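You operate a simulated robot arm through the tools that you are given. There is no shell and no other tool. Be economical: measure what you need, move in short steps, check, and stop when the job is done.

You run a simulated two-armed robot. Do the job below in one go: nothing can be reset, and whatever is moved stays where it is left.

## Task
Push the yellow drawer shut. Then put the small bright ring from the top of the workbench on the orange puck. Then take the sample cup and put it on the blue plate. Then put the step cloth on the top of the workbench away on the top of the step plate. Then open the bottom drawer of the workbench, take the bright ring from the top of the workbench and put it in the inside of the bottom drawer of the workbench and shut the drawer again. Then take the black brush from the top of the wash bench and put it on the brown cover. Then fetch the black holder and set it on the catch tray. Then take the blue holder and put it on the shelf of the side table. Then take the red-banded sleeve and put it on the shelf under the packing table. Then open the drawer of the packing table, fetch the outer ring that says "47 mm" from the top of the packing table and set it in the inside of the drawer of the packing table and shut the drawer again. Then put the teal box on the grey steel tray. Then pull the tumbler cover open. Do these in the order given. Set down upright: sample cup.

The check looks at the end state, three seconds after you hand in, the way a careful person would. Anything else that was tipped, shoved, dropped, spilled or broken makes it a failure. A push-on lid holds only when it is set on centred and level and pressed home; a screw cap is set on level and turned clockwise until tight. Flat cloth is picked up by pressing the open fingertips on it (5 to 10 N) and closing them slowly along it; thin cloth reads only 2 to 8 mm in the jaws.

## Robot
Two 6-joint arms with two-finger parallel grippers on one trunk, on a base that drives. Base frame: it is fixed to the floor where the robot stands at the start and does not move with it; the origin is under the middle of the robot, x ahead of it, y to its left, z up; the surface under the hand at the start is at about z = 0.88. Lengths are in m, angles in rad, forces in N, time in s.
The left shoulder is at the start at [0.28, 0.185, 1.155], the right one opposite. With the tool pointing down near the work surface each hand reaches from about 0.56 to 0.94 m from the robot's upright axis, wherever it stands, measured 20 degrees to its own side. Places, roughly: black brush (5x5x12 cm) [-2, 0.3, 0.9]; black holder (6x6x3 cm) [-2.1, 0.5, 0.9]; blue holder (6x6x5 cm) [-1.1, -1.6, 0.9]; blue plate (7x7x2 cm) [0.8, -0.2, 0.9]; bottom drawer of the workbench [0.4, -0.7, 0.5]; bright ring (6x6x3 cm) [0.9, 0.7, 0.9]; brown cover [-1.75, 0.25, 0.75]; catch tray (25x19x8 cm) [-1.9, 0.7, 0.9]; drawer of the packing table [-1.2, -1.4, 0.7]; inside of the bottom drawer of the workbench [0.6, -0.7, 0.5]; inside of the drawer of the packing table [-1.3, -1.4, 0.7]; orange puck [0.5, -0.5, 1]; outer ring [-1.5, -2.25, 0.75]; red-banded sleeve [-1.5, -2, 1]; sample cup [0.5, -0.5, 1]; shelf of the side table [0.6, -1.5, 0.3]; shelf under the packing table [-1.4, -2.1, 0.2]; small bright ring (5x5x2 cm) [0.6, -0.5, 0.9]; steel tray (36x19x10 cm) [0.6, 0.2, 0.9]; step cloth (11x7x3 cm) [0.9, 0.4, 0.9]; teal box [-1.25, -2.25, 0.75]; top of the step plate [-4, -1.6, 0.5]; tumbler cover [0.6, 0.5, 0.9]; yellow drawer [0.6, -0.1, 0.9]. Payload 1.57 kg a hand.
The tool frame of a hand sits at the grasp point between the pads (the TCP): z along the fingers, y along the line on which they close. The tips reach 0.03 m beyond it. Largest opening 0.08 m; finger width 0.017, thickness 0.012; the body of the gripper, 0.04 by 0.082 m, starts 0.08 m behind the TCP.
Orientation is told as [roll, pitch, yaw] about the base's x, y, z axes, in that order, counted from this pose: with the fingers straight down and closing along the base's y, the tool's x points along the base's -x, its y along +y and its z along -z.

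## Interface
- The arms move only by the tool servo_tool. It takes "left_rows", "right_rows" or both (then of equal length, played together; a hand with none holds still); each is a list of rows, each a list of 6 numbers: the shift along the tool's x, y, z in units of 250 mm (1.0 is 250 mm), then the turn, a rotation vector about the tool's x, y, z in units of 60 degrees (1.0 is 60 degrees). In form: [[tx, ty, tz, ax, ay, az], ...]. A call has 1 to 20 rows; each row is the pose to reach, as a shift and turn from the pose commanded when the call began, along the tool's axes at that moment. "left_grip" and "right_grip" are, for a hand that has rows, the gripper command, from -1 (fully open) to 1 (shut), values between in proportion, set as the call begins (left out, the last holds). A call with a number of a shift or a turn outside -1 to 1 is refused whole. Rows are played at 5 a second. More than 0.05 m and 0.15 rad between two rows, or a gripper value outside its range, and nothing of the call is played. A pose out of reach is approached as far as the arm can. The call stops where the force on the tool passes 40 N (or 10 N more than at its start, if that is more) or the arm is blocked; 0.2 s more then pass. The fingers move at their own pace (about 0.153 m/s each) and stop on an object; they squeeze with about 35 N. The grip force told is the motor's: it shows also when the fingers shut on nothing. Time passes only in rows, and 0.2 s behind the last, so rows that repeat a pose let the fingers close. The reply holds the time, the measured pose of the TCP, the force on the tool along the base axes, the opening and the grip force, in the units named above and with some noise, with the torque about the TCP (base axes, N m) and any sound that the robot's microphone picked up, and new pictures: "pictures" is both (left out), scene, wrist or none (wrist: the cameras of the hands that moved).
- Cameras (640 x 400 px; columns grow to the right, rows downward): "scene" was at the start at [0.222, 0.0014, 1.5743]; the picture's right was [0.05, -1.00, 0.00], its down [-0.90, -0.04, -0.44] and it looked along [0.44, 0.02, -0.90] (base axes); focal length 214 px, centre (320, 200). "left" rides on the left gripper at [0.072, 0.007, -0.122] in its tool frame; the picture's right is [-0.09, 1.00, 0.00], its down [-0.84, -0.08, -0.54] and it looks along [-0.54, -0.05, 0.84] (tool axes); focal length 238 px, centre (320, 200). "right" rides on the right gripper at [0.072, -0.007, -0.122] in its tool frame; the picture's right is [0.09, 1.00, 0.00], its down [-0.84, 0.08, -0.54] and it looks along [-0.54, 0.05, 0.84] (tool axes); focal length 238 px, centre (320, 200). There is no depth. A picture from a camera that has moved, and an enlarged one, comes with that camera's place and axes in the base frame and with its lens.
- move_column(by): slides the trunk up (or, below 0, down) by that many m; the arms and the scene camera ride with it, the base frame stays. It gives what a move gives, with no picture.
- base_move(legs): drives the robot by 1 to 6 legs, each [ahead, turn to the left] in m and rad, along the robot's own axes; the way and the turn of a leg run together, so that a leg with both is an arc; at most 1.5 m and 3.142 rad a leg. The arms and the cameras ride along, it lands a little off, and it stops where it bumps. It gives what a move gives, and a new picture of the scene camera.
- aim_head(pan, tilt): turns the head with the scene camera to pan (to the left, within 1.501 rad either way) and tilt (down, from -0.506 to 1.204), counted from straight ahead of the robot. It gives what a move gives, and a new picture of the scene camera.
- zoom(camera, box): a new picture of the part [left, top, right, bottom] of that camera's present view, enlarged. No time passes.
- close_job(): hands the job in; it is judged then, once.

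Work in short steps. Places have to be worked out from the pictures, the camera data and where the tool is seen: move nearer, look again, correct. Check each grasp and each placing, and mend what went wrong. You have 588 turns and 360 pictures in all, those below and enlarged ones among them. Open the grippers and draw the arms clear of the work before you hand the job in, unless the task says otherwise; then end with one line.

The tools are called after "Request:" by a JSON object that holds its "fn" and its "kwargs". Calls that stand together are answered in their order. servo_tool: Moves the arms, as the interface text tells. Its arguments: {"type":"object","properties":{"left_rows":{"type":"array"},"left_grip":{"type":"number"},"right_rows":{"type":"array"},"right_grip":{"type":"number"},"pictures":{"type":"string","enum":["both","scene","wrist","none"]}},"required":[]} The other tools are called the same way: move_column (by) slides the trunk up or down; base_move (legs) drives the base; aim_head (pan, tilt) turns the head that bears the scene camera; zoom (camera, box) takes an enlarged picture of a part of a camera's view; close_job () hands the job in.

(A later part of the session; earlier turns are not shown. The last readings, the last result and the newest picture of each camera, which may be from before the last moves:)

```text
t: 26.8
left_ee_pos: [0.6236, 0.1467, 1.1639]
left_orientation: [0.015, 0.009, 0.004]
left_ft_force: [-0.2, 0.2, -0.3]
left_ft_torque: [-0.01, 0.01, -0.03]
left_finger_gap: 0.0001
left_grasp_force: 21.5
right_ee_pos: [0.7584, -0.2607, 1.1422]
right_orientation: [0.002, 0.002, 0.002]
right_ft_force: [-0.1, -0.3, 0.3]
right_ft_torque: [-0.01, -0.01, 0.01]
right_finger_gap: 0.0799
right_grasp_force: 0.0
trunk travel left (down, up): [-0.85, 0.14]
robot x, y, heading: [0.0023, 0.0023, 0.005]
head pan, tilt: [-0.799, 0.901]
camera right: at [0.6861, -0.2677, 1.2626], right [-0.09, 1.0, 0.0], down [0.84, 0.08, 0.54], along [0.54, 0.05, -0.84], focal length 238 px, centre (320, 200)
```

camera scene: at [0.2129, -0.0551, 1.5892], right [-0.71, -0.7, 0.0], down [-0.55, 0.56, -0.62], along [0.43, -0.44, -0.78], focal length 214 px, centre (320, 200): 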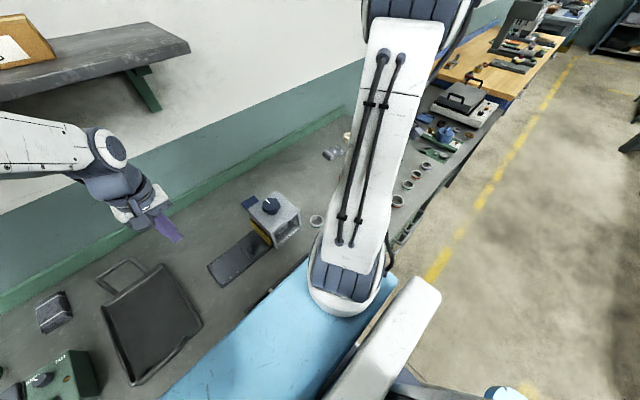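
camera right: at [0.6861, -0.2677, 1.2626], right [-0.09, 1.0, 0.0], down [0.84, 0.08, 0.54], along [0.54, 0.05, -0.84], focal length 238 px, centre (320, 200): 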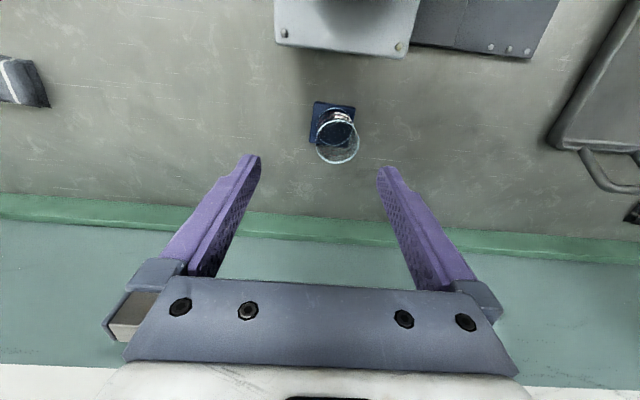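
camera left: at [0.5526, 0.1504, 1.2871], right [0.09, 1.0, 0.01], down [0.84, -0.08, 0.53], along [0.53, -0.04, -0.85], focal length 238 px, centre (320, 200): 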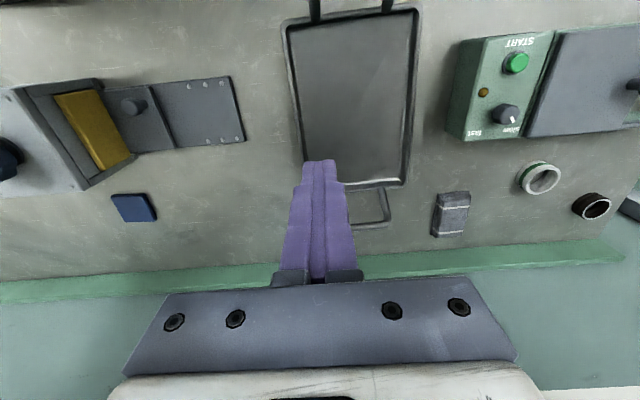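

The cup stands on the blue plate. Next is the step cloth near [0.86, 0.39]: I'll bring the open left hand over it.

Request:
{"fn": "servo_tool", "kwargs": {"left_rows": [[-0.1, 0.12, 0, 0, 0, 0], [-0.2, 0.24, 0, 0, 0, 0], [-0.3, 0.36, 0, 0, 0, 0], [-0.4, 0.48, 0, 0, 0, 0], [-0.5, 0.6, 0.05, 0, 0, 0], [-0.6, 0.72, 0.1, 0, 0, 0], [-0.7, 0.84, 0.15, 0, 0, 0], [-0.8, 0.96, 0.2, 0, 0, 0], [-0.9, 0.98, 0.25, 0, 0, 0]], "left_grip": -1, "right_rows": [[0.05, -0.06, 0, 0, 0, 0], [0.1, -0.12, 0, 0, 0, 0], [0.15, -0.18, 0, 0, 0, 0], [0.2, -0.24, 0, 0, 0, 0], [0.25, -0.3, 0, 0, 0, 0], [0.3, -0.36, 0, 0, 0, 0], [0.4, -0.42, 0, 0, 0, 0], [0.5, -0.5, 0, 0, 0, 0], [0.6, -0.6, 0, 0, 0, 0]], "pictures": "wrist"}}

```text
t: 28.8
left_ee_pos: [0.8491, 0.3924, 1.1039]
left_orientation: [0.014, 0.01, 0.003]
left_ft_force: [-0.5, 0.2, -0.8]
left_ft_torque: [0.0, -0.01, 0.0]
left_finger_gap: 0.0798
left_grasp_force: 0.1
right_ee_pos: [0.6083, -0.4115, 1.1393]
right_orientation: [0.001, 0.001, 0.004]
right_ft_force: [-1.0, 0.5, -0.4]
right_ft_torque: [0.04, 0.05, -0.02]
right_finger_gap: 0.0802
right_grasp_force: 0.1
trunk travel left (down, up): [-0.85, 0.14]
robot x, y, heading: [-0.0013, 0.0013, 0.005]
head pan, tilt: [-0.799, 0.901]
camera right: at [0.5368, -0.4192, 1.2593], right [-0.1, 1.0, 0.0], down [0.84, 0.08, 0.54], along [0.54, 0.05, -0.84], focal length 238 px, centre (320, 200)
camera left: at [0.7778, 0.3967, 1.2257], right [0.09, 1.0, 0.01], down [0.84, -0.08, 0.53], along [0.53, -0.04, -0.85], focal length 238 px, centre (320, 200)
```

right: 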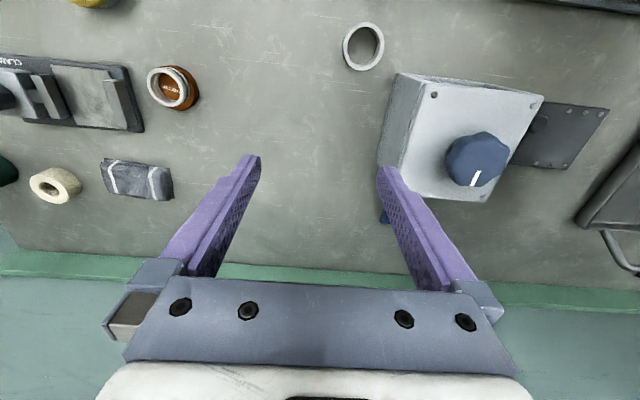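
left: 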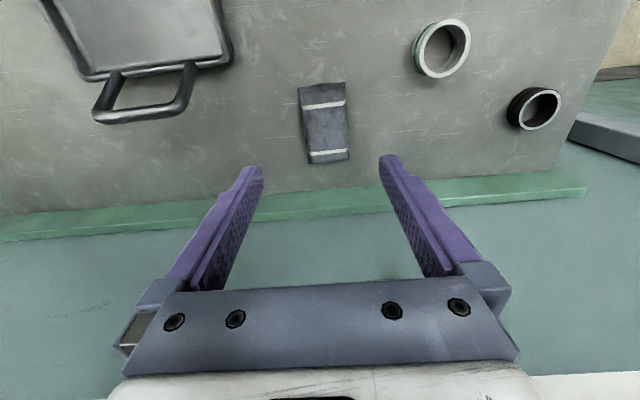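

Request:
{"fn": "zoom", "kwargs": {"camera": "left", "box": [240, 10, 400, 200]}}

Request:
{"fn": "zoom", "kwargs": {"camera": "left", "box": [390, 0, 600, 150]}}

```text
2.11 times, centred on (320, 105) of left
camera zoom: at [0.7778, 0.3967, 1.2257], right [0.09, 1.0, 0.01], down [0.84, -0.08, 0.53], along [0.53, -0.04, -0.85], focal length 502 px, centre (320, 400)
```

zoom: 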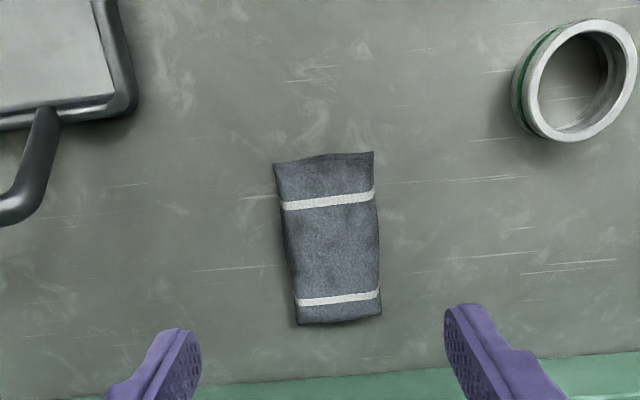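

```text
2.67 times, centred on (495, 75) of left
camera zoom: at [0.7778, 0.3967, 1.2257], right [0.09, 1.0, 0.01], down [0.84, -0.08, 0.53], along [0.53, -0.04, -0.85], focal length 636 px, centre (-147, 533)
```

zoom: 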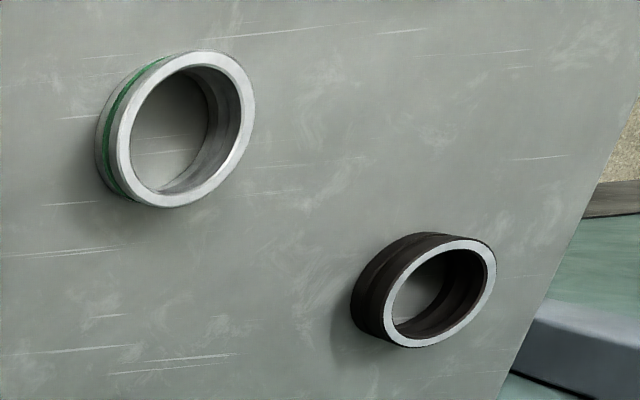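

The cloth pad is about 10×6 cm, centred at about [0.864, 0.400]. I'll straddle it with the open fingers along y and lower until the fingertips are near the surface.

Request:
{"fn": "servo_tool", "kwargs": {"left_rows": [[-0.03, 0.03, 0.18, 0, 0, 0], [-0.06, 0.03, 0.36, 0, 0, 0], [-0.06, 0.03, 0.54, 0, 0, 0], [-0.06, 0.03, 0.65, 0, 0, 0]], "pictures": "wrist"}}

```text
t: 29.8
left_ee_pos: [0.8581, 0.4016, 0.9431]
left_orientation: [0.014, 0.009, 0.003]
left_ft_force: [0.1, -0.3, 0.9]
left_ft_torque: [0.01, 0.0, 0.0]
left_finger_gap: 0.08
left_grasp_force: 0.1
left hand out of reach, approached as far as the arm can: row 4
right_ee_pos: [0.6091, -0.4114, 1.1388]
right_orientation: [-0.001, 0.0, 0.0]
right_ft_force: [0.1, 0.0, -0.1]
right_ft_torque: [0.02, 0.01, 0.0]
right_finger_gap: 0.08
right_grasp_force: 0.0
trunk travel left (down, up): [-0.85, 0.14]
robot x, y, heading: [-0.0036, -0.0013, 0.004]
head pan, tilt: [-0.799, 0.901]
camera left: at [0.7872, 0.4059, 1.0646], right [0.09, 1.0, 0.01], down [0.84, -0.08, 0.53], along [0.53, -0.04, -0.85], focal length 238 px, centre (320, 200)
```

left: 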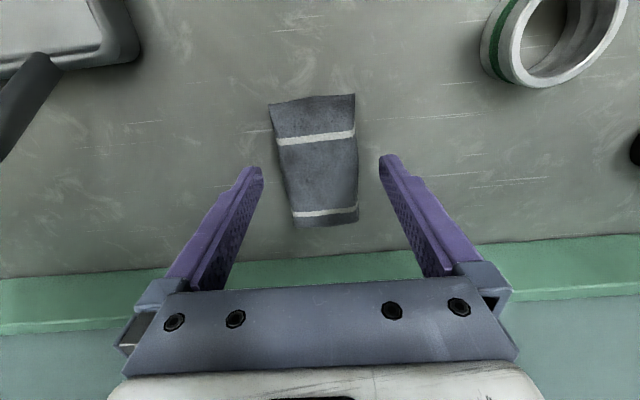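

The arm is at its reach limit, so I'll take a slightly nearer grip at x≈0.845 and go down.

Request:
{"fn": "servo_tool", "kwargs": {"left_rows": [[0.05, 0, 0.0, 0, 0, 0], [0.05, 0, 0.05, 0, 0, 0], [0.05, 0, 0.1, 0, 0, 0], [0.05, 0, 0.12, 0, 0, 0]], "pictures": "wrist"}}

```text
t: 30.8
left_ee_pos: [0.8486, 0.4013, 0.9117]
left_orientation: [0.012, 0.012, 0.004]
left_ft_force: [-0.1, -0.8, 0.8]
left_ft_torque: [0.03, -0.02, 0.0]
left_finger_gap: 0.0799
left_grasp_force: 0.0
left hand out of reach, approached as far as the arm can: row 1, 2, 3, 4
right_ee_pos: [0.6092, -0.4117, 1.1393]
right_orientation: [0.0, -0.002, 0.001]
right_ft_force: [-1.1, 0.3, 0.4]
right_ft_torque: [0.01, 0.01, 0.0]
right_finger_gap: 0.0802
right_grasp_force: 0.1
trunk travel left (down, up): [-0.85, 0.14]
robot x, y, heading: [0.003, -0.0006, -0.001]
head pan, tilt: [-0.799, 0.901]
camera left: at [0.7783, 0.4065, 1.0345], right [0.09, 1.0, 0.01], down [0.84, -0.08, 0.53], along [0.53, -0.04, -0.85], focal length 238 px, centre (320, 200)
```

left: 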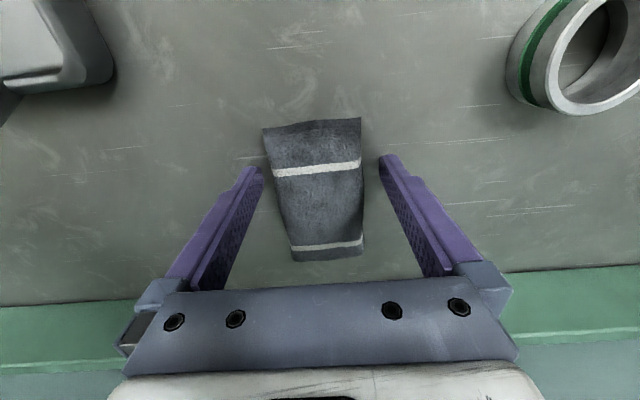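

The fingertips are at the surface with the cloth between them, so I'm closing.

Request:
{"fn": "servo_tool", "kwargs": {"left_rows": [[0, 0, 0, 0, 0, 0], [0, 0, 0, 0, 0, 0]], "left_grip": -0.3, "pictures": "none"}}

Request:
{"fn": "servo_tool", "kwargs": {"left_rows": [[0, 0, 0, 0, 0, 0], [0, 0, 0, 0, 0, 0], [0, 0, 0, 0, 0, 0], [0, 0, 0, 0, 0, 0]], "left_grip": 1, "pictures": "wrist"}}

```text
t: 31.4
left_ee_pos: [0.849, 0.402, 0.9129]
left_orientation: [0.012, 0.011, 0.003]
left_ft_force: [-0.3, 0.1, -0.5]
left_ft_torque: [0.02, -0.05, 0.04]
left_finger_gap: 0.0636
left_grasp_force: 34.9
right_ee_pos: [0.6094, -0.4118, 1.1387]
right_orientation: [0.0, 0.0, 0.003]
right_ft_force: [-0.6, 0.2, 0.0]
right_ft_torque: [-0.04, 0.0, 0.04]
right_finger_gap: 0.0803
right_grasp_force: 0.0
trunk travel left (down, up): [-0.85, 0.14]
robot x, y, heading: [0.0053, 0.0006, -0.001]
head pan, tilt: [-0.799, 0.901]
```

```text
t: 32.4
left_ee_pos: [0.849, 0.4016, 0.9124]
left_orientation: [0.014, 0.012, 0.001]
left_ft_force: [0.0, 0.7, 0.9]
left_ft_torque: [-0.02, -0.05, 0.01]
left_finger_gap: 0.0639
left_grasp_force: 34.6
right_ee_pos: [0.61, -0.4106, 1.1381]
right_orientation: [0.001, -0.001, 0.002]
right_ft_force: [-0.7, -0.7, -0.9]
right_ft_torque: [-0.01, -0.01, -0.02]
right_finger_gap: 0.0801
right_grasp_force: 0.0
trunk travel left (down, up): [-0.85, 0.14]
robot x, y, heading: [-0.0007, -0.0043, 0.002]
head pan, tilt: [-0.799, 0.901]
camera left: at [0.7783, 0.4065, 1.0346], right [0.09, 1.0, 0.01], down [0.84, -0.08, 0.53], along [0.53, -0.04, -0.85], focal length 238 px, centre (320, 200)
```

left: 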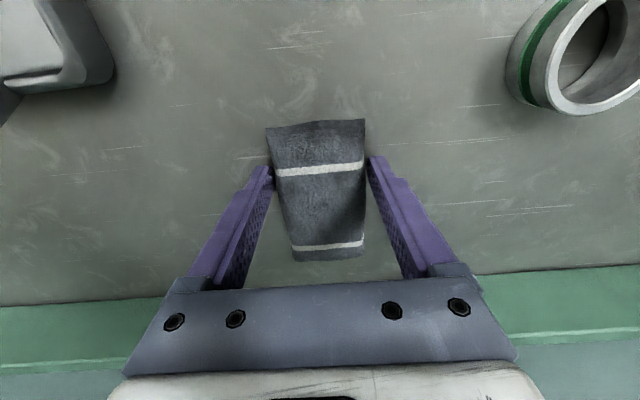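

The cloth is firmly held at 64 mm. I'll lift it, draw both arms in, and then look around for the route.

Request:
{"fn": "servo_tool", "kwargs": {"left_rows": [[0, 0, -0.18, 0, 0, 0], [0.02, 0, -0.36, 0, 0, 0], [0.06, 0, -0.54, 0, 0, 0], [0.1, -0.02, -0.72, 0, 0, 0], [0.25, -0.08, -0.78, 0, 0, 0], [0.4, -0.15, -0.84, 0, 0, 0], [0.55, -0.22, -0.9, 0, 0, 0], [0.7, -0.3, -0.96, 0, 0, 0], [0.85, -0.38, -1, 0, 0, 0], [1, -0.46, -1, 0, 0, 0]], "right_rows": [[0.06, 0, -0.05, 0, 0, 0], [0.12, 0, -0.1, 0, 0, 0], [0.18, 0, -0.1, 0, 0, 0], [0.24, 0, -0.1, 0, 0, 0], [0.3, 0, -0.1, 0, 0, 0], [0.36, 0, -0.1, 0, 0, 0], [0.42, 0, -0.1, 0, 0, 0], [0.48, 0, -0.1, 0, 0, 0], [0.5, 0, -0.1, 0, 0, 0], [0.5, 0, -0.1, 0, 0, 0]], "pictures": "wrist"}}

Request:
{"fn": "aim_head", "kwargs": {"pan": 1.5, "tilt": 0.4}}

Request:
{"fn": "aim_head", "kwargs": {"pan": -1.5, "tilt": 0.4}}

```text
t: 34.8
left_ee_pos: [0.8135, 0.3788, 1.1705]
left_orientation: [-0.044, 0.17, 0.001]
left_ft_force: [-0.8, 0.4, -0.4]
left_ft_torque: [0.03, 0.0, -0.02]
left_finger_gap: 0.0639
left_grasp_force: 34.8
left hand out of reach, approached as far as the arm can: row 1, 2, 3, 4, 5, 6, 7, 8, 9, 10
right_ee_pos: [0.4859, -0.41, 1.1673]
right_orientation: [-0.001, 0.0, 0.002]
right_ft_force: [0.2, 0.6, 0.4]
right_ft_torque: [-0.03, 0.01, -0.01]
right_finger_gap: 0.0801
right_grasp_force: 0.1
trunk travel left (down, up): [-0.85, 0.14]
robot x, y, heading: [-0.001, -0.0018, 0.006]
head pan, tilt: [-0.799, 0.901]
stopped in row 10 (left hand): the arm was blocked; the commanded pose is now the measured one
camera right: at [0.4123, -0.4181, 1.2888], right [-0.09, 1.0, 0.0], down [0.84, 0.08, 0.54], along [0.54, 0.05, -0.84], focal length 238 px, centre (320, 200)
camera left: at [0.7636, 0.3907, 1.3018], right [0.08, 0.99, -0.06], down [0.92, -0.05, 0.39], along [0.39, -0.09, -0.92], focal length 238 px, centre (320, 200)
```

right: 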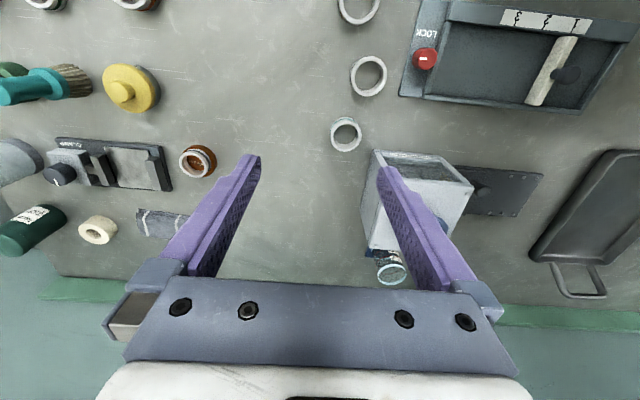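
left: 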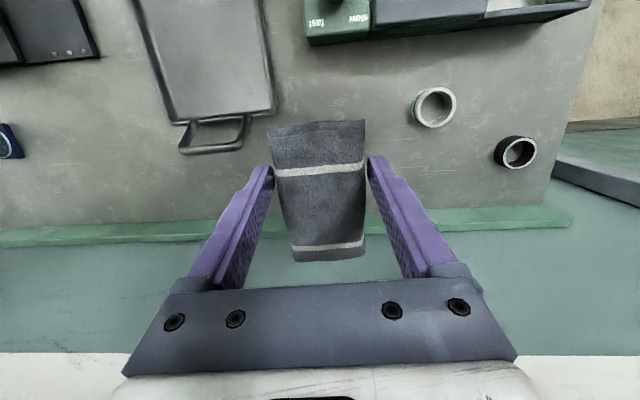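

```text
t: 37.0
left_ee_pos: [0.8149, 0.3786, 1.171]
left_orientation: [-0.042, 0.165, 0.002]
left_ft_force: [-0.8, 0.8, -0.2]
left_ft_torque: [0.0, 0.02, -0.01]
left_finger_gap: 0.0641
left_grasp_force: 35.2
right_ee_pos: [0.4859, -0.4101, 1.1656]
right_orientation: [0.001, 0.001, 0.002]
right_ft_force: [-0.7, -0.6, -0.2]
right_ft_torque: [0.0, 0.01, -0.01]
right_finger_gap: 0.0799
right_grasp_force: 0.0
trunk travel left (down, up): [-0.85, 0.14]
robot x, y, heading: [-0.002, 0.0019, 0.005]
head pan, tilt: [1.499, 0.4]
camera scene: at [0.1674, 0.0931, 1.6319], right [1.0, -0.07, 0.0], down [-0.03, -0.39, -0.92], along [0.06, 0.92, -0.39], focal length 214 px, centre (320, 200)
```

scene: 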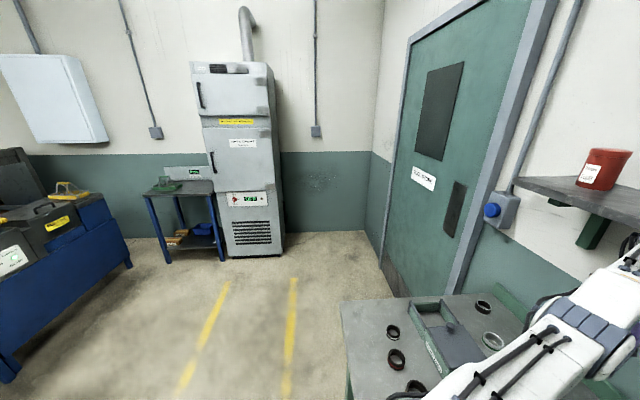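

```text
t: 39.6
left_ee_pos: [0.8154, 0.379, 1.1696]
left_orientation: [-0.042, 0.166, 0.002]
left_ft_force: [-0.7, -0.4, -0.7]
left_ft_torque: [0.01, 0.0, 0.0]
left_finger_gap: 0.0639
left_grasp_force: 35.4
right_ee_pos: [0.4849, -0.4113, 1.1652]
right_orientation: [0.001, 0.002, 0.003]
right_ft_force: [-0.2, -0.5, -0.1]
right_ft_torque: [-0.01, 0.01, 0.0]
right_finger_gap: 0.0799
right_grasp_force: 0.1
trunk travel left (down, up): [-0.85, 0.14]
robot x, y, heading: [-0.002, 0.0018, 0.002]
head pan, tilt: [-1.499, 0.4]
camera scene: at [0.1681, -0.0917, 1.6321], right [-1.0, -0.08, 0.0], down [-0.03, 0.39, -0.92], along [0.07, -0.92, -0.39], focal length 214 px, centre (320, 200)
```

scene: 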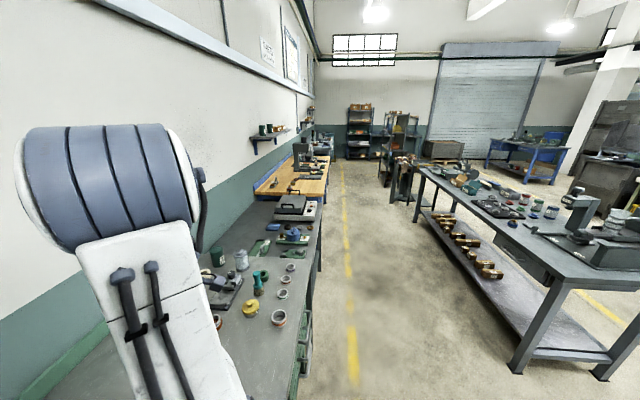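

The left arm drifted off vertical at the reach limit. I'll draw it in and level it again.

Request:
{"fn": "servo_tool", "kwargs": {"left_rows": [[0.1, -0.03, 0, -0.01, -0.03, 0], [0.2, -0.08, 0, -0.02, -0.06, 0], [0.3, -0.13, 0, -0.03, -0.09, 0], [0.4, -0.18, 0, -0.04, -0.12, 0], [0.5, -0.24, 0, -0.04, -0.155, 0], [0.6, -0.3, 0, -0.04, -0.155, 0], [0.7, -0.36, 0, -0.04, -0.155, 0]], "pictures": "none"}}

```text
t: 40.6
left_ee_pos: [0.7977, 0.3709, 1.1726]
left_orientation: [-0.07, 0.243, -0.001]
left_ft_force: [-1.0, 0.1, 0.9]
left_ft_torque: [0.01, 0.0, -0.01]
left_finger_gap: 0.0637
left_grasp_force: 34.7
left hand out of reach, approached as far as the arm can: row 1, 2, 3, 4
right_ee_pos: [0.4858, -0.4092, 1.1681]
right_orientation: [0.0, -0.001, 0.003]
right_ft_force: [-0.3, 0.3, -0.6]
right_ft_torque: [-0.03, 0.0, 0.0]
right_finger_gap: 0.08
right_grasp_force: 0.1
trunk travel left (down, up): [-0.85, 0.14]
robot x, y, heading: [-0.0031, -0.0056, 0.005]
head pan, tilt: [-1.499, 0.4]
stopped in row 4 (left hand): the arm was blocked; the commanded pose is now the measured one
```

The arm behaves oddly, so I'll look at it with the head camera.

Request:
{"fn": "aim_head", "kwargs": {"pan": 0.5, "tilt": 0.6}}

```text
t: 42.5
left_ee_pos: [0.7994, 0.3724, 1.1735]
left_orientation: [-0.069, 0.238, 0.001]
left_ft_force: [-0.3, -0.9, -1.0]
left_ft_torque: [0.02, 0.01, 0.03]
left_finger_gap: 0.064
left_grasp_force: 35.1
right_ee_pos: [0.4857, -0.4087, 1.1654]
right_orientation: [-0.002, 0.001, 0.002]
right_ft_force: [-0.7, -0.2, 0.7]
right_ft_torque: [0.01, 0.02, -0.01]
right_finger_gap: 0.0801
right_grasp_force: 0.1
trunk travel left (down, up): [-0.85, 0.14]
robot x, y, heading: [-0.0005, 0.0003, 0.006]
head pan, tilt: [0.499, 0.6]
camera scene: at [0.2375, 0.0443, 1.6137], right [0.48, -0.88, 0.0], down [-0.5, -0.27, -0.82], along [0.72, 0.4, -0.57], focal length 214 px, centre (320, 200)
```

scene: 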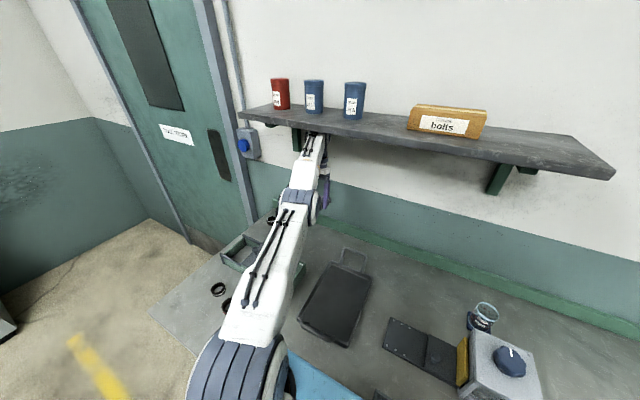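

A wall shelf is right above: front edge at about x≈0.78, z≈1.43. The wrist probably met it while lifting. I'll go down first and level the hand, then draw back low.

Request:
{"fn": "servo_tool", "kwargs": {"left_rows": [[0, 0, 0.1, 0, 0, 0], [0, 0, 0.2, 0.02, -0.06, 0], [0, 0, 0.3, 0.04, -0.12, 0], [0.02, 0, 0.4, 0.06, -0.18, 0], [0.04, 0, 0.45, 0.066, -0.23, 0]], "pictures": "none"}}

```text
t: 43.7
left_ee_pos: [0.7623, 0.3615, 1.0702]
left_orientation: [-0.132, -0.007, 0.021]
left_ft_force: [0.0, 0.1, -0.9]
left_ft_torque: [-0.03, 0.01, -0.03]
left_finger_gap: 0.0636
left_grasp_force: 34.8
left hand out of reach, approached as far as the arm can: row 1
right_ee_pos: [0.4847, -0.4105, 1.1663]
right_orientation: [-0.001, 0.0, 0.002]
right_ft_force: [-0.2, -0.4, 0.7]
right_ft_torque: [0.01, 0.0, -0.01]
right_finger_gap: 0.08
right_grasp_force: 0.1
trunk travel left (down, up): [-0.85, 0.14]
robot x, y, heading: [0.0018, 0.0036, 0.003]
head pan, tilt: [0.499, 0.6]
```

Free again. Now I'll level the roll and draw back.

Request:
{"fn": "servo_tool", "kwargs": {"left_rows": [[0.1, -0.05, 0, -0.06, 0, 0], [0.2, -0.12, 0, -0.126, 0, 0], [0.33, -0.22, 0, -0.126, 0, 0], [0.46, -0.32, 0, -0.126, 0, 0], [0.6, -0.42, 0, -0.126, 0, 0], [0.73, -0.5, -0.05, -0.126, 0, 0], [0.85, -0.56, -0.1, -0.126, 0, 0]], "pictures": "none"}}

Request:
{"fn": "aim_head", "kwargs": {"pan": 0.5, "tilt": 0.7}}

```text
t: 45.3
left_ee_pos: [0.5537, 0.2222, 1.1125]
left_orientation: [-0.001, -0.004, 0.021]
left_ft_force: [-1.1, 0.2, 0.2]
left_ft_torque: [-0.02, 0.03, 0.0]
left_finger_gap: 0.0637
left_grasp_force: 35.6
right_ee_pos: [0.4839, -0.4119, 1.1658]
right_orientation: [0.002, -0.001, 0.0]
right_ft_force: [0.3, 0.4, -0.3]
right_ft_torque: [0.01, 0.05, 0.01]
right_finger_gap: 0.08
right_grasp_force: 0.0
trunk travel left (down, up): [-0.85, 0.14]
robot x, y, heading: [-0.0044, 0.0047, 0.004]
head pan, tilt: [0.499, 0.6]
```

```text
t: 46.0
left_ee_pos: [0.5544, 0.2223, 1.1145]
left_orientation: [-0.001, -0.006, 0.024]
left_ft_force: [0.7, -0.3, -1.0]
left_ft_torque: [0.01, 0.0, -0.03]
left_finger_gap: 0.0633
left_grasp_force: 34.6
right_ee_pos: [0.4844, -0.4125, 1.1656]
right_orientation: [0.0, 0.001, 0.002]
right_ft_force: [-1.1, 0.7, -0.3]
right_ft_torque: [0.01, -0.01, 0.01]
right_finger_gap: 0.0799
right_grasp_force: 0.0
trunk travel left (down, up): [-0.85, 0.14]
robot x, y, heading: [0.0007, -0.0017, 0.004]
head pan, tilt: [0.499, 0.7]
camera scene: at [0.2336, 0.0408, 1.6054], right [0.48, -0.88, 0.0], down [-0.56, -0.31, -0.77], along [0.67, 0.37, -0.64], focal length 214 px, centre (320, 200)
```

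scene: 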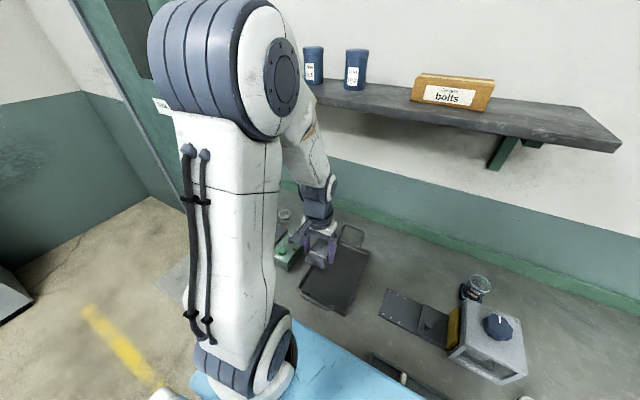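

Arms are drawn in. I'll back away from the bench and turn to face the room.

Request:
{"fn": "base_move", "kwargs": {"legs": [[-0.4, 0]]}}

Request:
{"fn": "aim_head", "kwargs": {"pan": 0, "tilt": 0.3}}

Request:
{"fn": "base_move", "kwargs": {"legs": [[0, -1.57], [0, -1.57]]}}

```text
t: 48.5
left_ee_pos: [0.1525, 0.2208, 1.1129]
left_orientation: [0.0, -0.005, 0.025]
left_ft_force: [-0.2, 0.0, 0.3]
left_ft_torque: [0.01, 0.02, -0.01]
left_finger_gap: 0.0638
left_grasp_force: 35.0
right_ee_pos: [0.0847, -0.4131, 1.1652]
right_orientation: [0.0, 0.001, 0.003]
right_ft_force: [0.5, -0.8, -0.7]
right_ft_torque: [-0.01, 0.0, -0.02]
right_finger_gap: 0.0802
right_grasp_force: 0.0
trunk travel left (down, up): [-0.85, 0.14]
robot x, y, heading: [-0.4039, 0.0001, 0.008]
head pan, tilt: [0.499, 0.7]
camera scene: at [-0.1669, 0.0383, 1.6053], right [0.48, -0.87, 0.0], down [-0.56, -0.31, -0.76], along [0.67, 0.37, -0.64], focal length 214 px, centre (320, 200)
```

scene: 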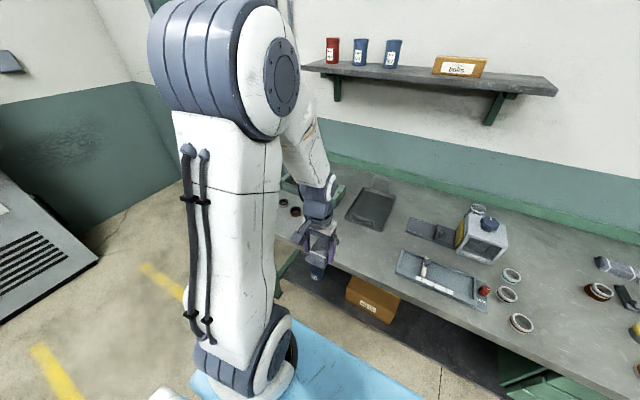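

```text
t: 49.4
left_ee_pos: [0.1538, 0.2217, 1.1128]
left_orientation: [-0.001, -0.004, 0.025]
left_ft_force: [-0.9, 0.5, -0.8]
left_ft_torque: [0.02, 0.02, 0.0]
left_finger_gap: 0.0637
left_grasp_force: 35.2
right_ee_pos: [0.0847, -0.4135, 1.1642]
right_orientation: [0.001, 0.0, 0.004]
right_ft_force: [-0.4, -0.3, 0.5]
right_ft_torque: [-0.01, 0.0, 0.04]
right_finger_gap: 0.0799
right_grasp_force: 0.1
trunk travel left (down, up): [-0.85, 0.14]
robot x, y, heading: [-0.3985, -0.0029, 0.007]
head pan, tilt: [0.0, 0.3]
camera scene: at [-0.1481, -0.0022, 1.6414], right [0.01, -1.0, 0.0], down [-0.3, 0.0, -0.95], along [0.95, 0.01, -0.3], focal length 214 px, centre (320, 200)
```

scene: 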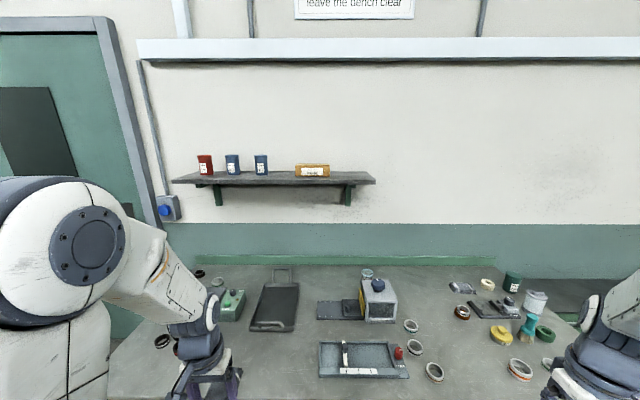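

```text
t: 57.5
left_ee_pos: [-0.9593, -0.2192, 1.1134]
left_orientation: [0.001, -0.006, -3.129]
left_ft_force: [-0.3, 0.2, -1.2]
left_ft_torque: [0.03, -0.02, 0.0]
left_finger_gap: 0.0637
left_grasp_force: 35.2
right_ee_pos: [-0.8821, 0.4135, 1.1665]
right_orientation: [-0.001, 0.001, 3.134]
right_ft_force: [-0.6, 0.5, -0.4]
right_ft_torque: [-0.02, 0.0, -0.02]
right_finger_gap: 0.08
right_grasp_force: 0.1
trunk travel left (down, up): [-0.85, 0.14]
robot x, y, heading: [-0.3992, -0.0055, 3.134]
head pan, tilt: [0.0, 0.3]
camera scene: at [-0.6551, -0.0029, 1.6414], right [0.0, 1.0, 0.0], down [0.3, 0.0, -0.96], along [-0.96, 0.0, -0.3], focal length 214 px, centre (320, 200)
```

scene: 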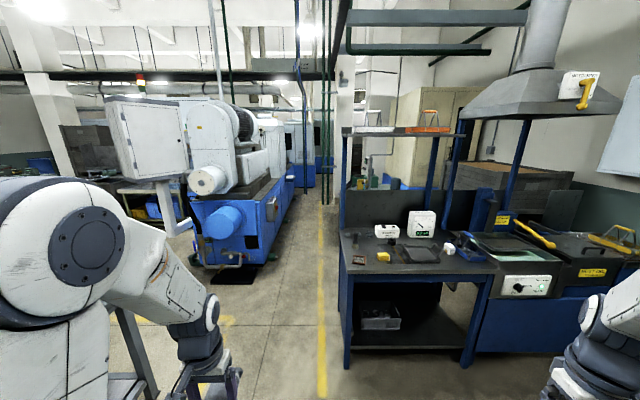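

I face -x. The wash bench is ahead on the right and a machine is ahead on the left. I'll zoom to find the step plate near [-4, -1.6, 0.5].

Request:
{"fn": "zoom", "kwargs": {"camera": "scene", "box": [100, 80, 420, 280]}}

Request:
{"fn": "zoom", "kwargs": {"camera": "scene", "box": [320, 130, 640, 330]}}

Request:
{"fn": "aim_head", "kwargs": {"pan": 0.7, "tilt": 0.3}}

```text
2.00 times, centred on (260, 180) of scene
camera zoom: at [-0.6551, -0.0029, 1.6414], right [0.0, 1.0, 0.0], down [0.3, 0.0, -0.96], along [-0.96, 0.0, -0.3], focal length 429 px, centre (440, 240)
```

zoom: 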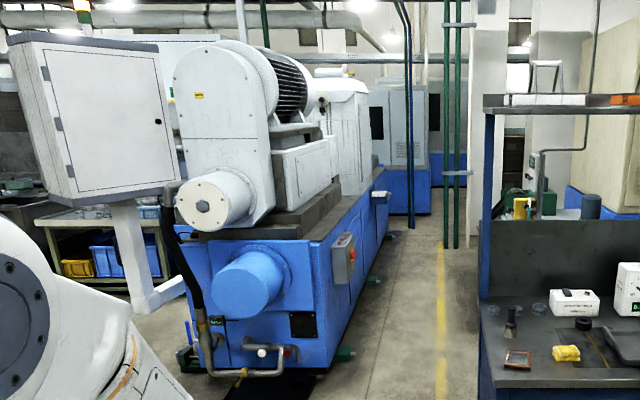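

```text
2.00 times, centred on (480, 230) of scene
camera zoom: at [-0.6551, -0.0029, 1.6414], right [0.0, 1.0, 0.0], down [0.3, 0.0, -0.96], along [-0.96, 0.0, -0.3], focal length 429 px, centre (0, 140)
```

zoom: 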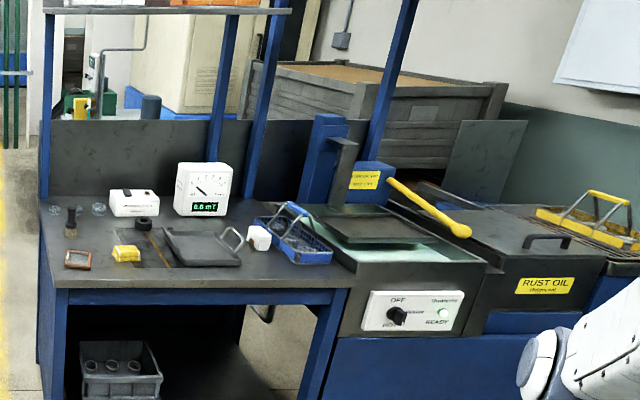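

```text
t: 58.5
left_ee_pos: [-0.9594, -0.2185, 1.1131]
left_orientation: [0.0, -0.008, -3.127]
left_ft_force: [0.4, 0.6, -0.6]
left_ft_torque: [-0.03, -0.01, 0.01]
left_finger_gap: 0.0638
left_grasp_force: 35.3
right_ee_pos: [-0.8812, 0.4133, 1.1647]
right_orientation: [0.002, 0.0, 3.132]
right_ft_force: [-0.5, -0.1, 0.3]
right_ft_torque: [0.0, -0.03, -0.01]
right_finger_gap: 0.08
right_grasp_force: 0.0
trunk travel left (down, up): [-0.85, 0.14]
robot x, y, heading: [-0.4023, -0.0031, 3.136]
head pan, tilt: [0.7, 0.3]
camera scene: at [-0.6335, -0.063, 1.6415], right [-0.64, 0.77, 0.0], down [0.23, 0.19, -0.96], along [-0.73, -0.61, -0.3], focal length 214 px, centre (320, 200)
```

scene: 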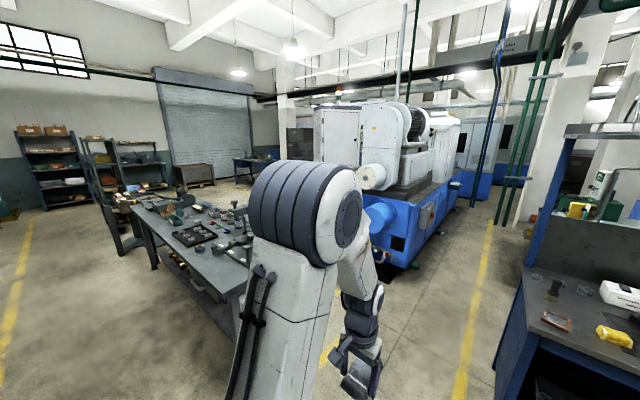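

The step plate should be on the far side of the machine. I'll drive down the aisle between the packing table and the wash bench.

Request:
{"fn": "base_move", "kwargs": {"legs": [[0, 0.34], [0.9, 0], [0.9, 0]]}}

```text
t: 68.7
left_ee_pos: [-2.5689, -0.9845, 1.1134]
left_orientation: [0.0, -0.006, -2.791]
left_ft_force: [-0.4, 0.2, -0.4]
left_ft_torque: [-0.01, 0.0, -0.01]
left_finger_gap: 0.0638
left_grasp_force: 35.6
right_ee_pos: [-2.7064, -0.3614, 1.1656]
right_orientation: [0.0, 0.001, -2.813]
right_ft_force: [-0.9, -0.4, -0.7]
right_ft_torque: [0.02, 0.02, -0.01]
right_finger_gap: 0.0798
right_grasp_force: 0.1
trunk travel left (down, up): [-0.85, 0.14]
robot x, y, heading: [-2.1128, -0.5947, -2.811]
head pan, tilt: [0.7, 0.3]
camera scene: at [-2.3137, -0.729, 1.6415], right [-0.86, 0.51, 0.0], down [0.15, 0.25, -0.96], along [-0.49, -0.82, -0.3], focal length 214 px, centre (320, 200)
```

scene: 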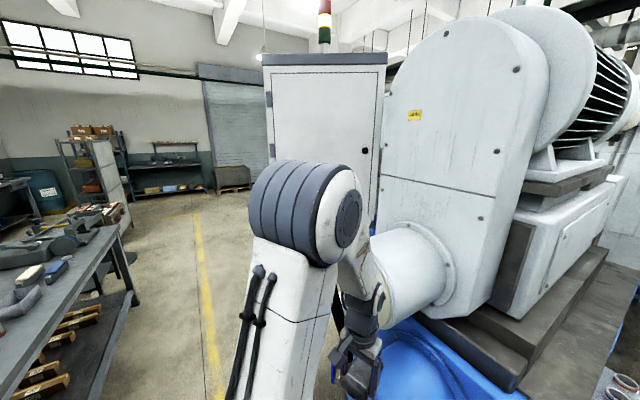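

I'll turn left and drive down the passage between the packing table and the machine.

Request:
{"fn": "base_move", "kwargs": {"legs": [[0, 0.95], [1.0, 0]]}}

Request:
{"fn": "aim_head", "kwargs": {"pan": -1.0, "tilt": 0.5}}

```text
t: 72.6
left_ee_pos: [-2.0636, -1.2579, 1.1124]
left_orientation: [0.0, -0.006, -1.813]
left_ft_force: [0.3, 0.2, -0.2]
left_ft_torque: [-0.01, -0.02, 0.0]
left_finger_gap: 0.0636
left_grasp_force: 35.1
right_ee_pos: [-2.6539, -1.0172, 1.1638]
right_orientation: [0.008, 0.017, -1.845]
right_ft_force: [0.9, 3.9, 0.7]
right_ft_torque: [-0.04, 0.05, -0.15]
right_finger_gap: 0.0802
right_grasp_force: 0.2
trunk travel left (down, up): [-0.85, 0.14]
robot x, y, heading: [-2.1356, -0.6621, -1.829]
head pan, tilt: [0.7, 0.3]
stopped in leg 2: the force on the tool passed its limit at 67 N (the readings are from after the stop); the commanded pose is now the measured one
camera scene: at [-2.134, -0.9044, 1.6413], right [-0.9, -0.43, 0.0], down [-0.13, 0.27, -0.96], along [0.41, -0.86, -0.3], focal length 214 px, centre (320, 200)
```

scene: 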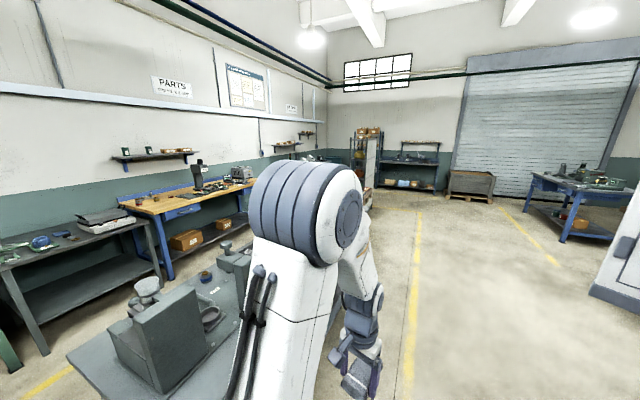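

```text
t: 74.4
left_ee_pos: [-2.0633, -1.2576, 1.1135]
left_orientation: [0.0, -0.006, -1.812]
left_ft_force: [-0.5, 0.1, 0.6]
left_ft_torque: [0.05, -0.03, 0.03]
left_finger_gap: 0.0635
left_grasp_force: 34.6
right_ee_pos: [-2.6543, -1.0178, 1.164]
right_orientation: [0.007, 0.017, -1.846]
right_ft_force: [2.7, 8.9, -2.5]
right_ft_torque: [-0.1, -0.1, -0.49]
right_finger_gap: 0.0798
right_grasp_force: 0.1
trunk travel left (down, up): [-0.85, 0.14]
robot x, y, heading: [-2.1328, -0.6674, -1.831]
head pan, tilt: [-1.0, 0.499]
camera scene: at [-2.2605, -0.8474, 1.6231], right [-0.31, 0.95, 0.0], down [0.46, 0.15, -0.88], along [-0.84, -0.27, -0.48], focal length 214 px, centre (320, 200)
```

scene: 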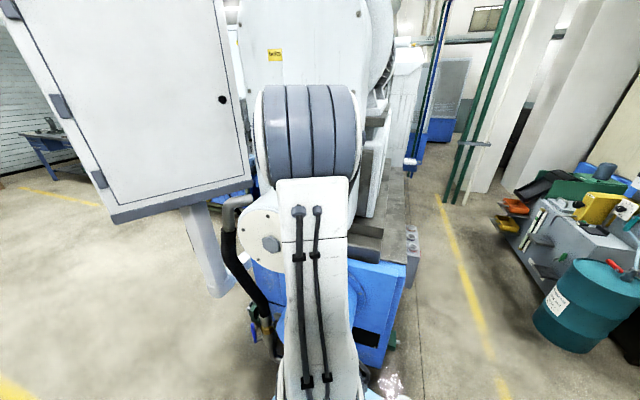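

The right hand touched the machine's motor housing. I'll back off, tuck the right hand inward, and pass further from the machine.

Request:
{"fn": "base_move", "kwargs": {"legs": [[-0.15, 0]]}}

Request:
{"fn": "servo_tool", "kwargs": {"right_rows": [[0, 0.15, 0, 0, 0, 0], [0, 0.3, 0, 0, 0, 0], [0, 0.45, 0, 0, 0, 0], [0, 0.6, 0, 0, 0, 0]], "pictures": "none"}}

```text
t: 75.7
left_ee_pos: [-2.0265, -1.113, 1.1127]
left_orientation: [-0.002, -0.006, -1.815]
left_ft_force: [0.3, 0.6, -2.0]
left_ft_torque: [0.01, 0.01, -0.01]
left_finger_gap: 0.0637
left_grasp_force: 34.9
right_ee_pos: [-2.6176, -0.8736, 1.1659]
right_orientation: [0.005, 0.016, -1.847]
right_ft_force: [0.8, -0.1, 0.1]
right_ft_torque: [0.03, 0.03, 0.01]
right_finger_gap: 0.08
right_grasp_force: 0.1
trunk travel left (down, up): [-0.85, 0.14]
robot x, y, heading: [-2.0963, -0.5215, -1.83]
head pan, tilt: [-1.0, 0.499]
camera scene: at [-2.2226, -0.7039, 1.623], right [-0.3, 0.95, 0.0], down [0.46, 0.15, -0.88], along [-0.84, -0.27, -0.48], focal length 214 px, centre (320, 200)
```

scene: 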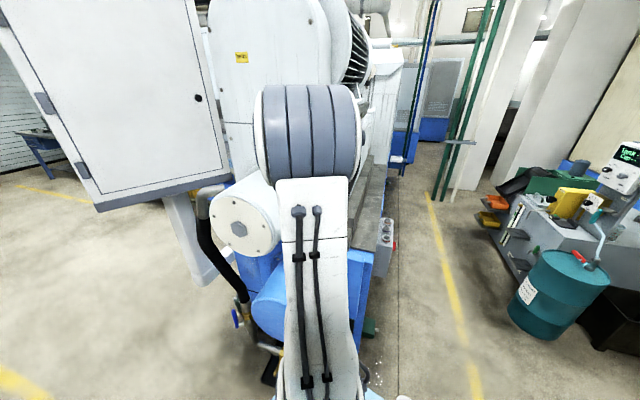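

```text
t: 76.7
left_ee_pos: [-2.027, -1.1139, 1.1126]
left_orientation: [0.0, -0.005, -1.814]
left_ft_force: [-0.2, -0.8, -0.4]
left_ft_torque: [0.0, -0.02, 0.02]
left_finger_gap: 0.0637
left_grasp_force: 35.2
right_ee_pos: [-2.4704, -0.9135, 1.1657]
right_orientation: [0.004, 0.015, -1.846]
right_ft_force: [0.7, -0.4, -0.4]
right_ft_torque: [-0.03, 0.0, -0.02]
right_finger_gap: 0.0797
right_grasp_force: 0.1
trunk travel left (down, up): [-0.85, 0.14]
robot x, y, heading: [-2.0957, -0.517, -1.836]
head pan, tilt: [-1.0, 0.499]
```

A control cabinet hangs at about [-2.66, -1.81] with its bottom at z≈1.17. I'll drive straight along -y at x≈-2.1, which gives about 0.5 m clearance on each side.

Request:
{"fn": "base_move", "kwargs": {"legs": [[0, 0.265], [0.8, 0]]}}

```text
t: 81.9
left_ee_pos: [-1.8657, -1.8787, 1.1133]
left_orientation: [-0.001, -0.005, -1.547]
left_ft_force: [0.6, 0.6, 0.3]
left_ft_torque: [0.0, -0.02, -0.01]
left_finger_gap: 0.0637
left_grasp_force: 35.0
right_ee_pos: [-2.3488, -1.8039, 1.1669]
right_orientation: [0.005, 0.016, -1.578]
right_ft_force: [0.4, 0.6, -0.3]
right_ft_torque: [0.0, -0.01, 0.0]
right_finger_gap: 0.08
right_grasp_force: 0.0
trunk travel left (down, up): [-0.85, 0.14]
robot x, y, heading: [-2.0911, -1.3259, -1.557]
head pan, tilt: [-1.0, 0.499]
camera scene: at [-2.1647, -1.5357, 1.6231], right [-0.55, 0.84, 0.0], down [0.4, 0.26, -0.88], along [-0.74, -0.48, -0.48], focal length 214 px, centre (320, 200)
```

scene: 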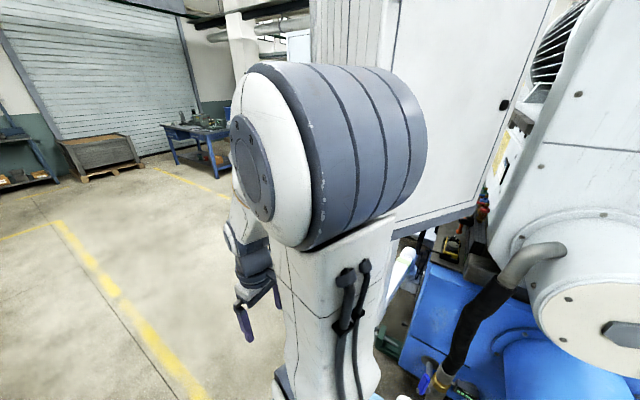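

Clear so far. I'll continue ahead past the cabinet.

Request:
{"fn": "base_move", "kwargs": {"legs": [[0.6, -0.05], [0.6, 0]]}}

Request:
{"fn": "aim_head", "kwargs": {"pan": -1.5, "tilt": 0.4}}

```text
t: 88.3
left_ee_pos: [-1.9202, -3.0902, 1.1137]
left_orientation: [0.001, -0.005, -1.593]
left_ft_force: [0.1, 0.5, -0.8]
left_ft_torque: [0.01, 0.03, 0.0]
left_finger_gap: 0.0639
left_grasp_force: 35.1
right_ee_pos: [-2.3998, -2.9929, 1.1668]
right_orientation: [0.005, 0.015, -1.623]
right_ft_force: [0.4, 0.6, 0.1]
right_ft_torque: [0.01, 0.01, -0.03]
right_finger_gap: 0.08
right_grasp_force: 0.0
trunk travel left (down, up): [-0.85, 0.14]
robot x, y, heading: [-2.1167, -2.5274, -1.604]
head pan, tilt: [-1.0, 0.499]
camera scene: at [-2.2037, -2.733, 1.6231], right [-0.51, 0.86, 0.0], down [0.41, 0.24, -0.88], along [-0.76, -0.45, -0.48], focal length 214 px, centre (320, 200)
```

scene: 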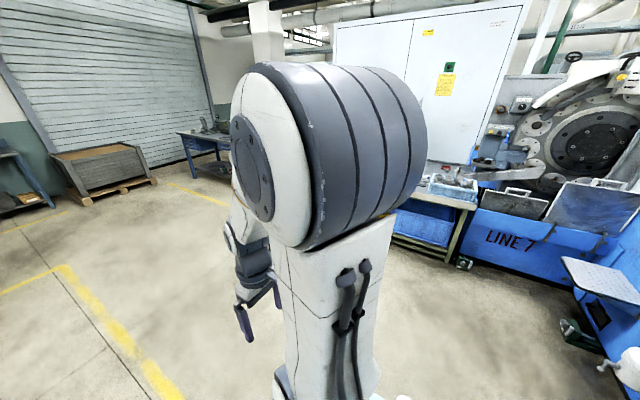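

```text
t: 89.2
left_ee_pos: [-1.9206, -3.0903, 1.1132]
left_orientation: [0.001, -0.005, -1.592]
left_ft_force: [0.3, 1.6, 0.0]
left_ft_torque: [0.03, -0.01, 0.0]
left_finger_gap: 0.0636
left_grasp_force: 34.8
right_ee_pos: [-2.3995, -2.993, 1.1657]
right_orientation: [0.004, 0.014, -1.622]
right_ft_force: [0.1, 0.5, 0.0]
right_ft_torque: [0.0, -0.01, 0.07]
right_finger_gap: 0.0802
right_grasp_force: 0.1
trunk travel left (down, up): [-0.85, 0.14]
robot x, y, heading: [-2.1178, -2.5254, -1.611]
head pan, tilt: [-1.499, 0.4]
camera scene: at [-2.2179, -2.6901, 1.6322], right [-0.03, 1.0, 0.0], down [0.39, 0.01, -0.92], along [-0.92, -0.03, -0.39], focal length 214 px, centre (320, 200)
```

scene: 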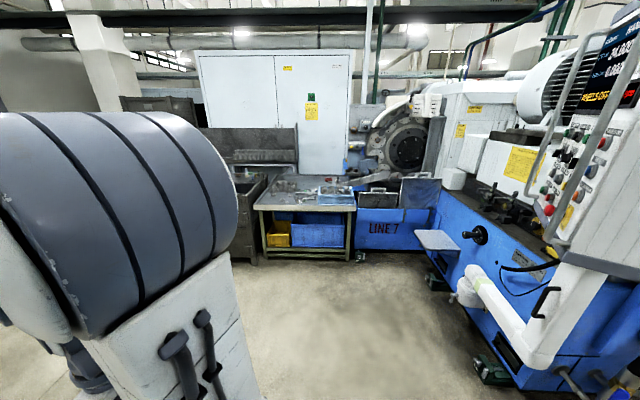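

The step plate is the small grey perforated plate on the machine's side at about [-3.99, -1.62, 0.5]. I'll turn right and drive towards it.

Request:
{"fn": "base_move", "kwargs": {"legs": [[0, -1.53], [1.2, 0]]}}

Request:
{"fn": "aim_head", "kwargs": {"pan": -0.6, "tilt": 0.7}}

```text
t: 99.1
left_ee_pos: [-3.872, -2.6906, 1.1128]
left_orientation: [0.0, -0.007, 3.123]
left_ft_force: [1.0, -0.1, -0.2]
left_ft_torque: [-0.01, -0.01, 0.0]
left_finger_gap: 0.0636
left_grasp_force: 35.2
right_ee_pos: [-3.7746, -2.2128, 1.166]
right_orientation: [0.005, 0.015, 3.092]
right_ft_force: [0.3, -0.7, -0.6]
right_ft_torque: [-0.02, -0.04, 0.01]
right_finger_gap: 0.0801
right_grasp_force: 0.0
trunk travel left (down, up): [-0.85, 0.14]
robot x, y, heading: [-3.3029, -2.4919, 3.106]
head pan, tilt: [-1.499, 0.4]
camera scene: at [-3.4705, -2.3954, 1.6322], right [1.0, 0.03, 0.0], down [0.01, -0.39, -0.92], along [-0.03, 0.92, -0.39], focal length 214 px, centre (320, 200)
```

scene: 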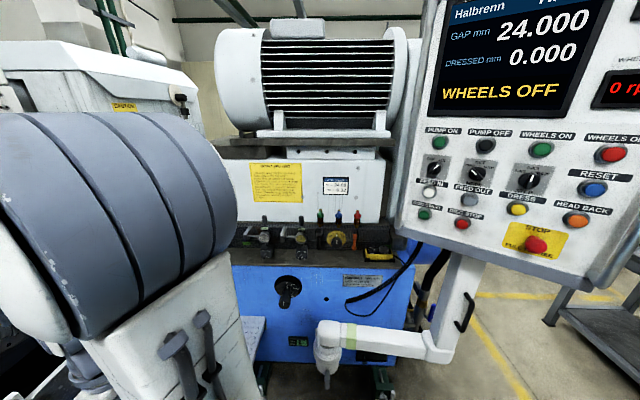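

```text
t: 100.3
left_ee_pos: [-3.8708, -2.6915, 1.1127]
left_orientation: [0.0, -0.005, 3.123]
left_ft_force: [-0.7, 0.1, -0.6]
left_ft_torque: [-0.02, 0.0, -0.02]
left_finger_gap: 0.0637
left_grasp_force: 34.9
right_ee_pos: [-3.7751, -2.214, 1.1655]
right_orientation: [0.006, 0.016, 3.091]
right_ft_force: [-0.3, 0.3, 0.8]
right_ft_torque: [0.04, 0.04, -0.01]
right_finger_gap: 0.0801
right_grasp_force: 0.1
trunk travel left (down, up): [-0.85, 0.14]
robot x, y, heading: [-3.3089, -2.4918, 3.107]
head pan, tilt: [-0.6, 0.7]
camera scene: at [-3.5357, -2.4373, 1.6054], right [0.6, 0.8, 0.0], down [0.52, -0.38, -0.77], along [-0.61, 0.46, -0.64], focal length 214 px, centre (320, 200)
```

scene: 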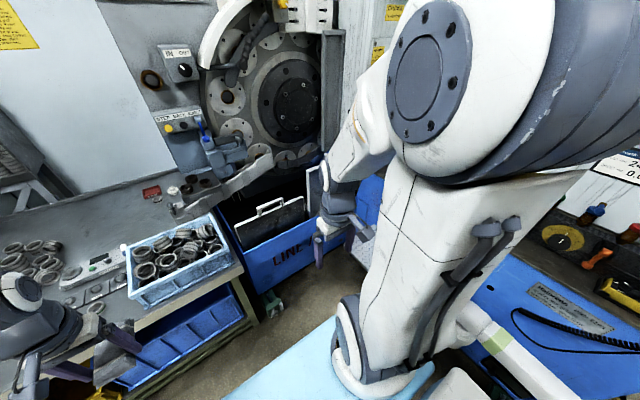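

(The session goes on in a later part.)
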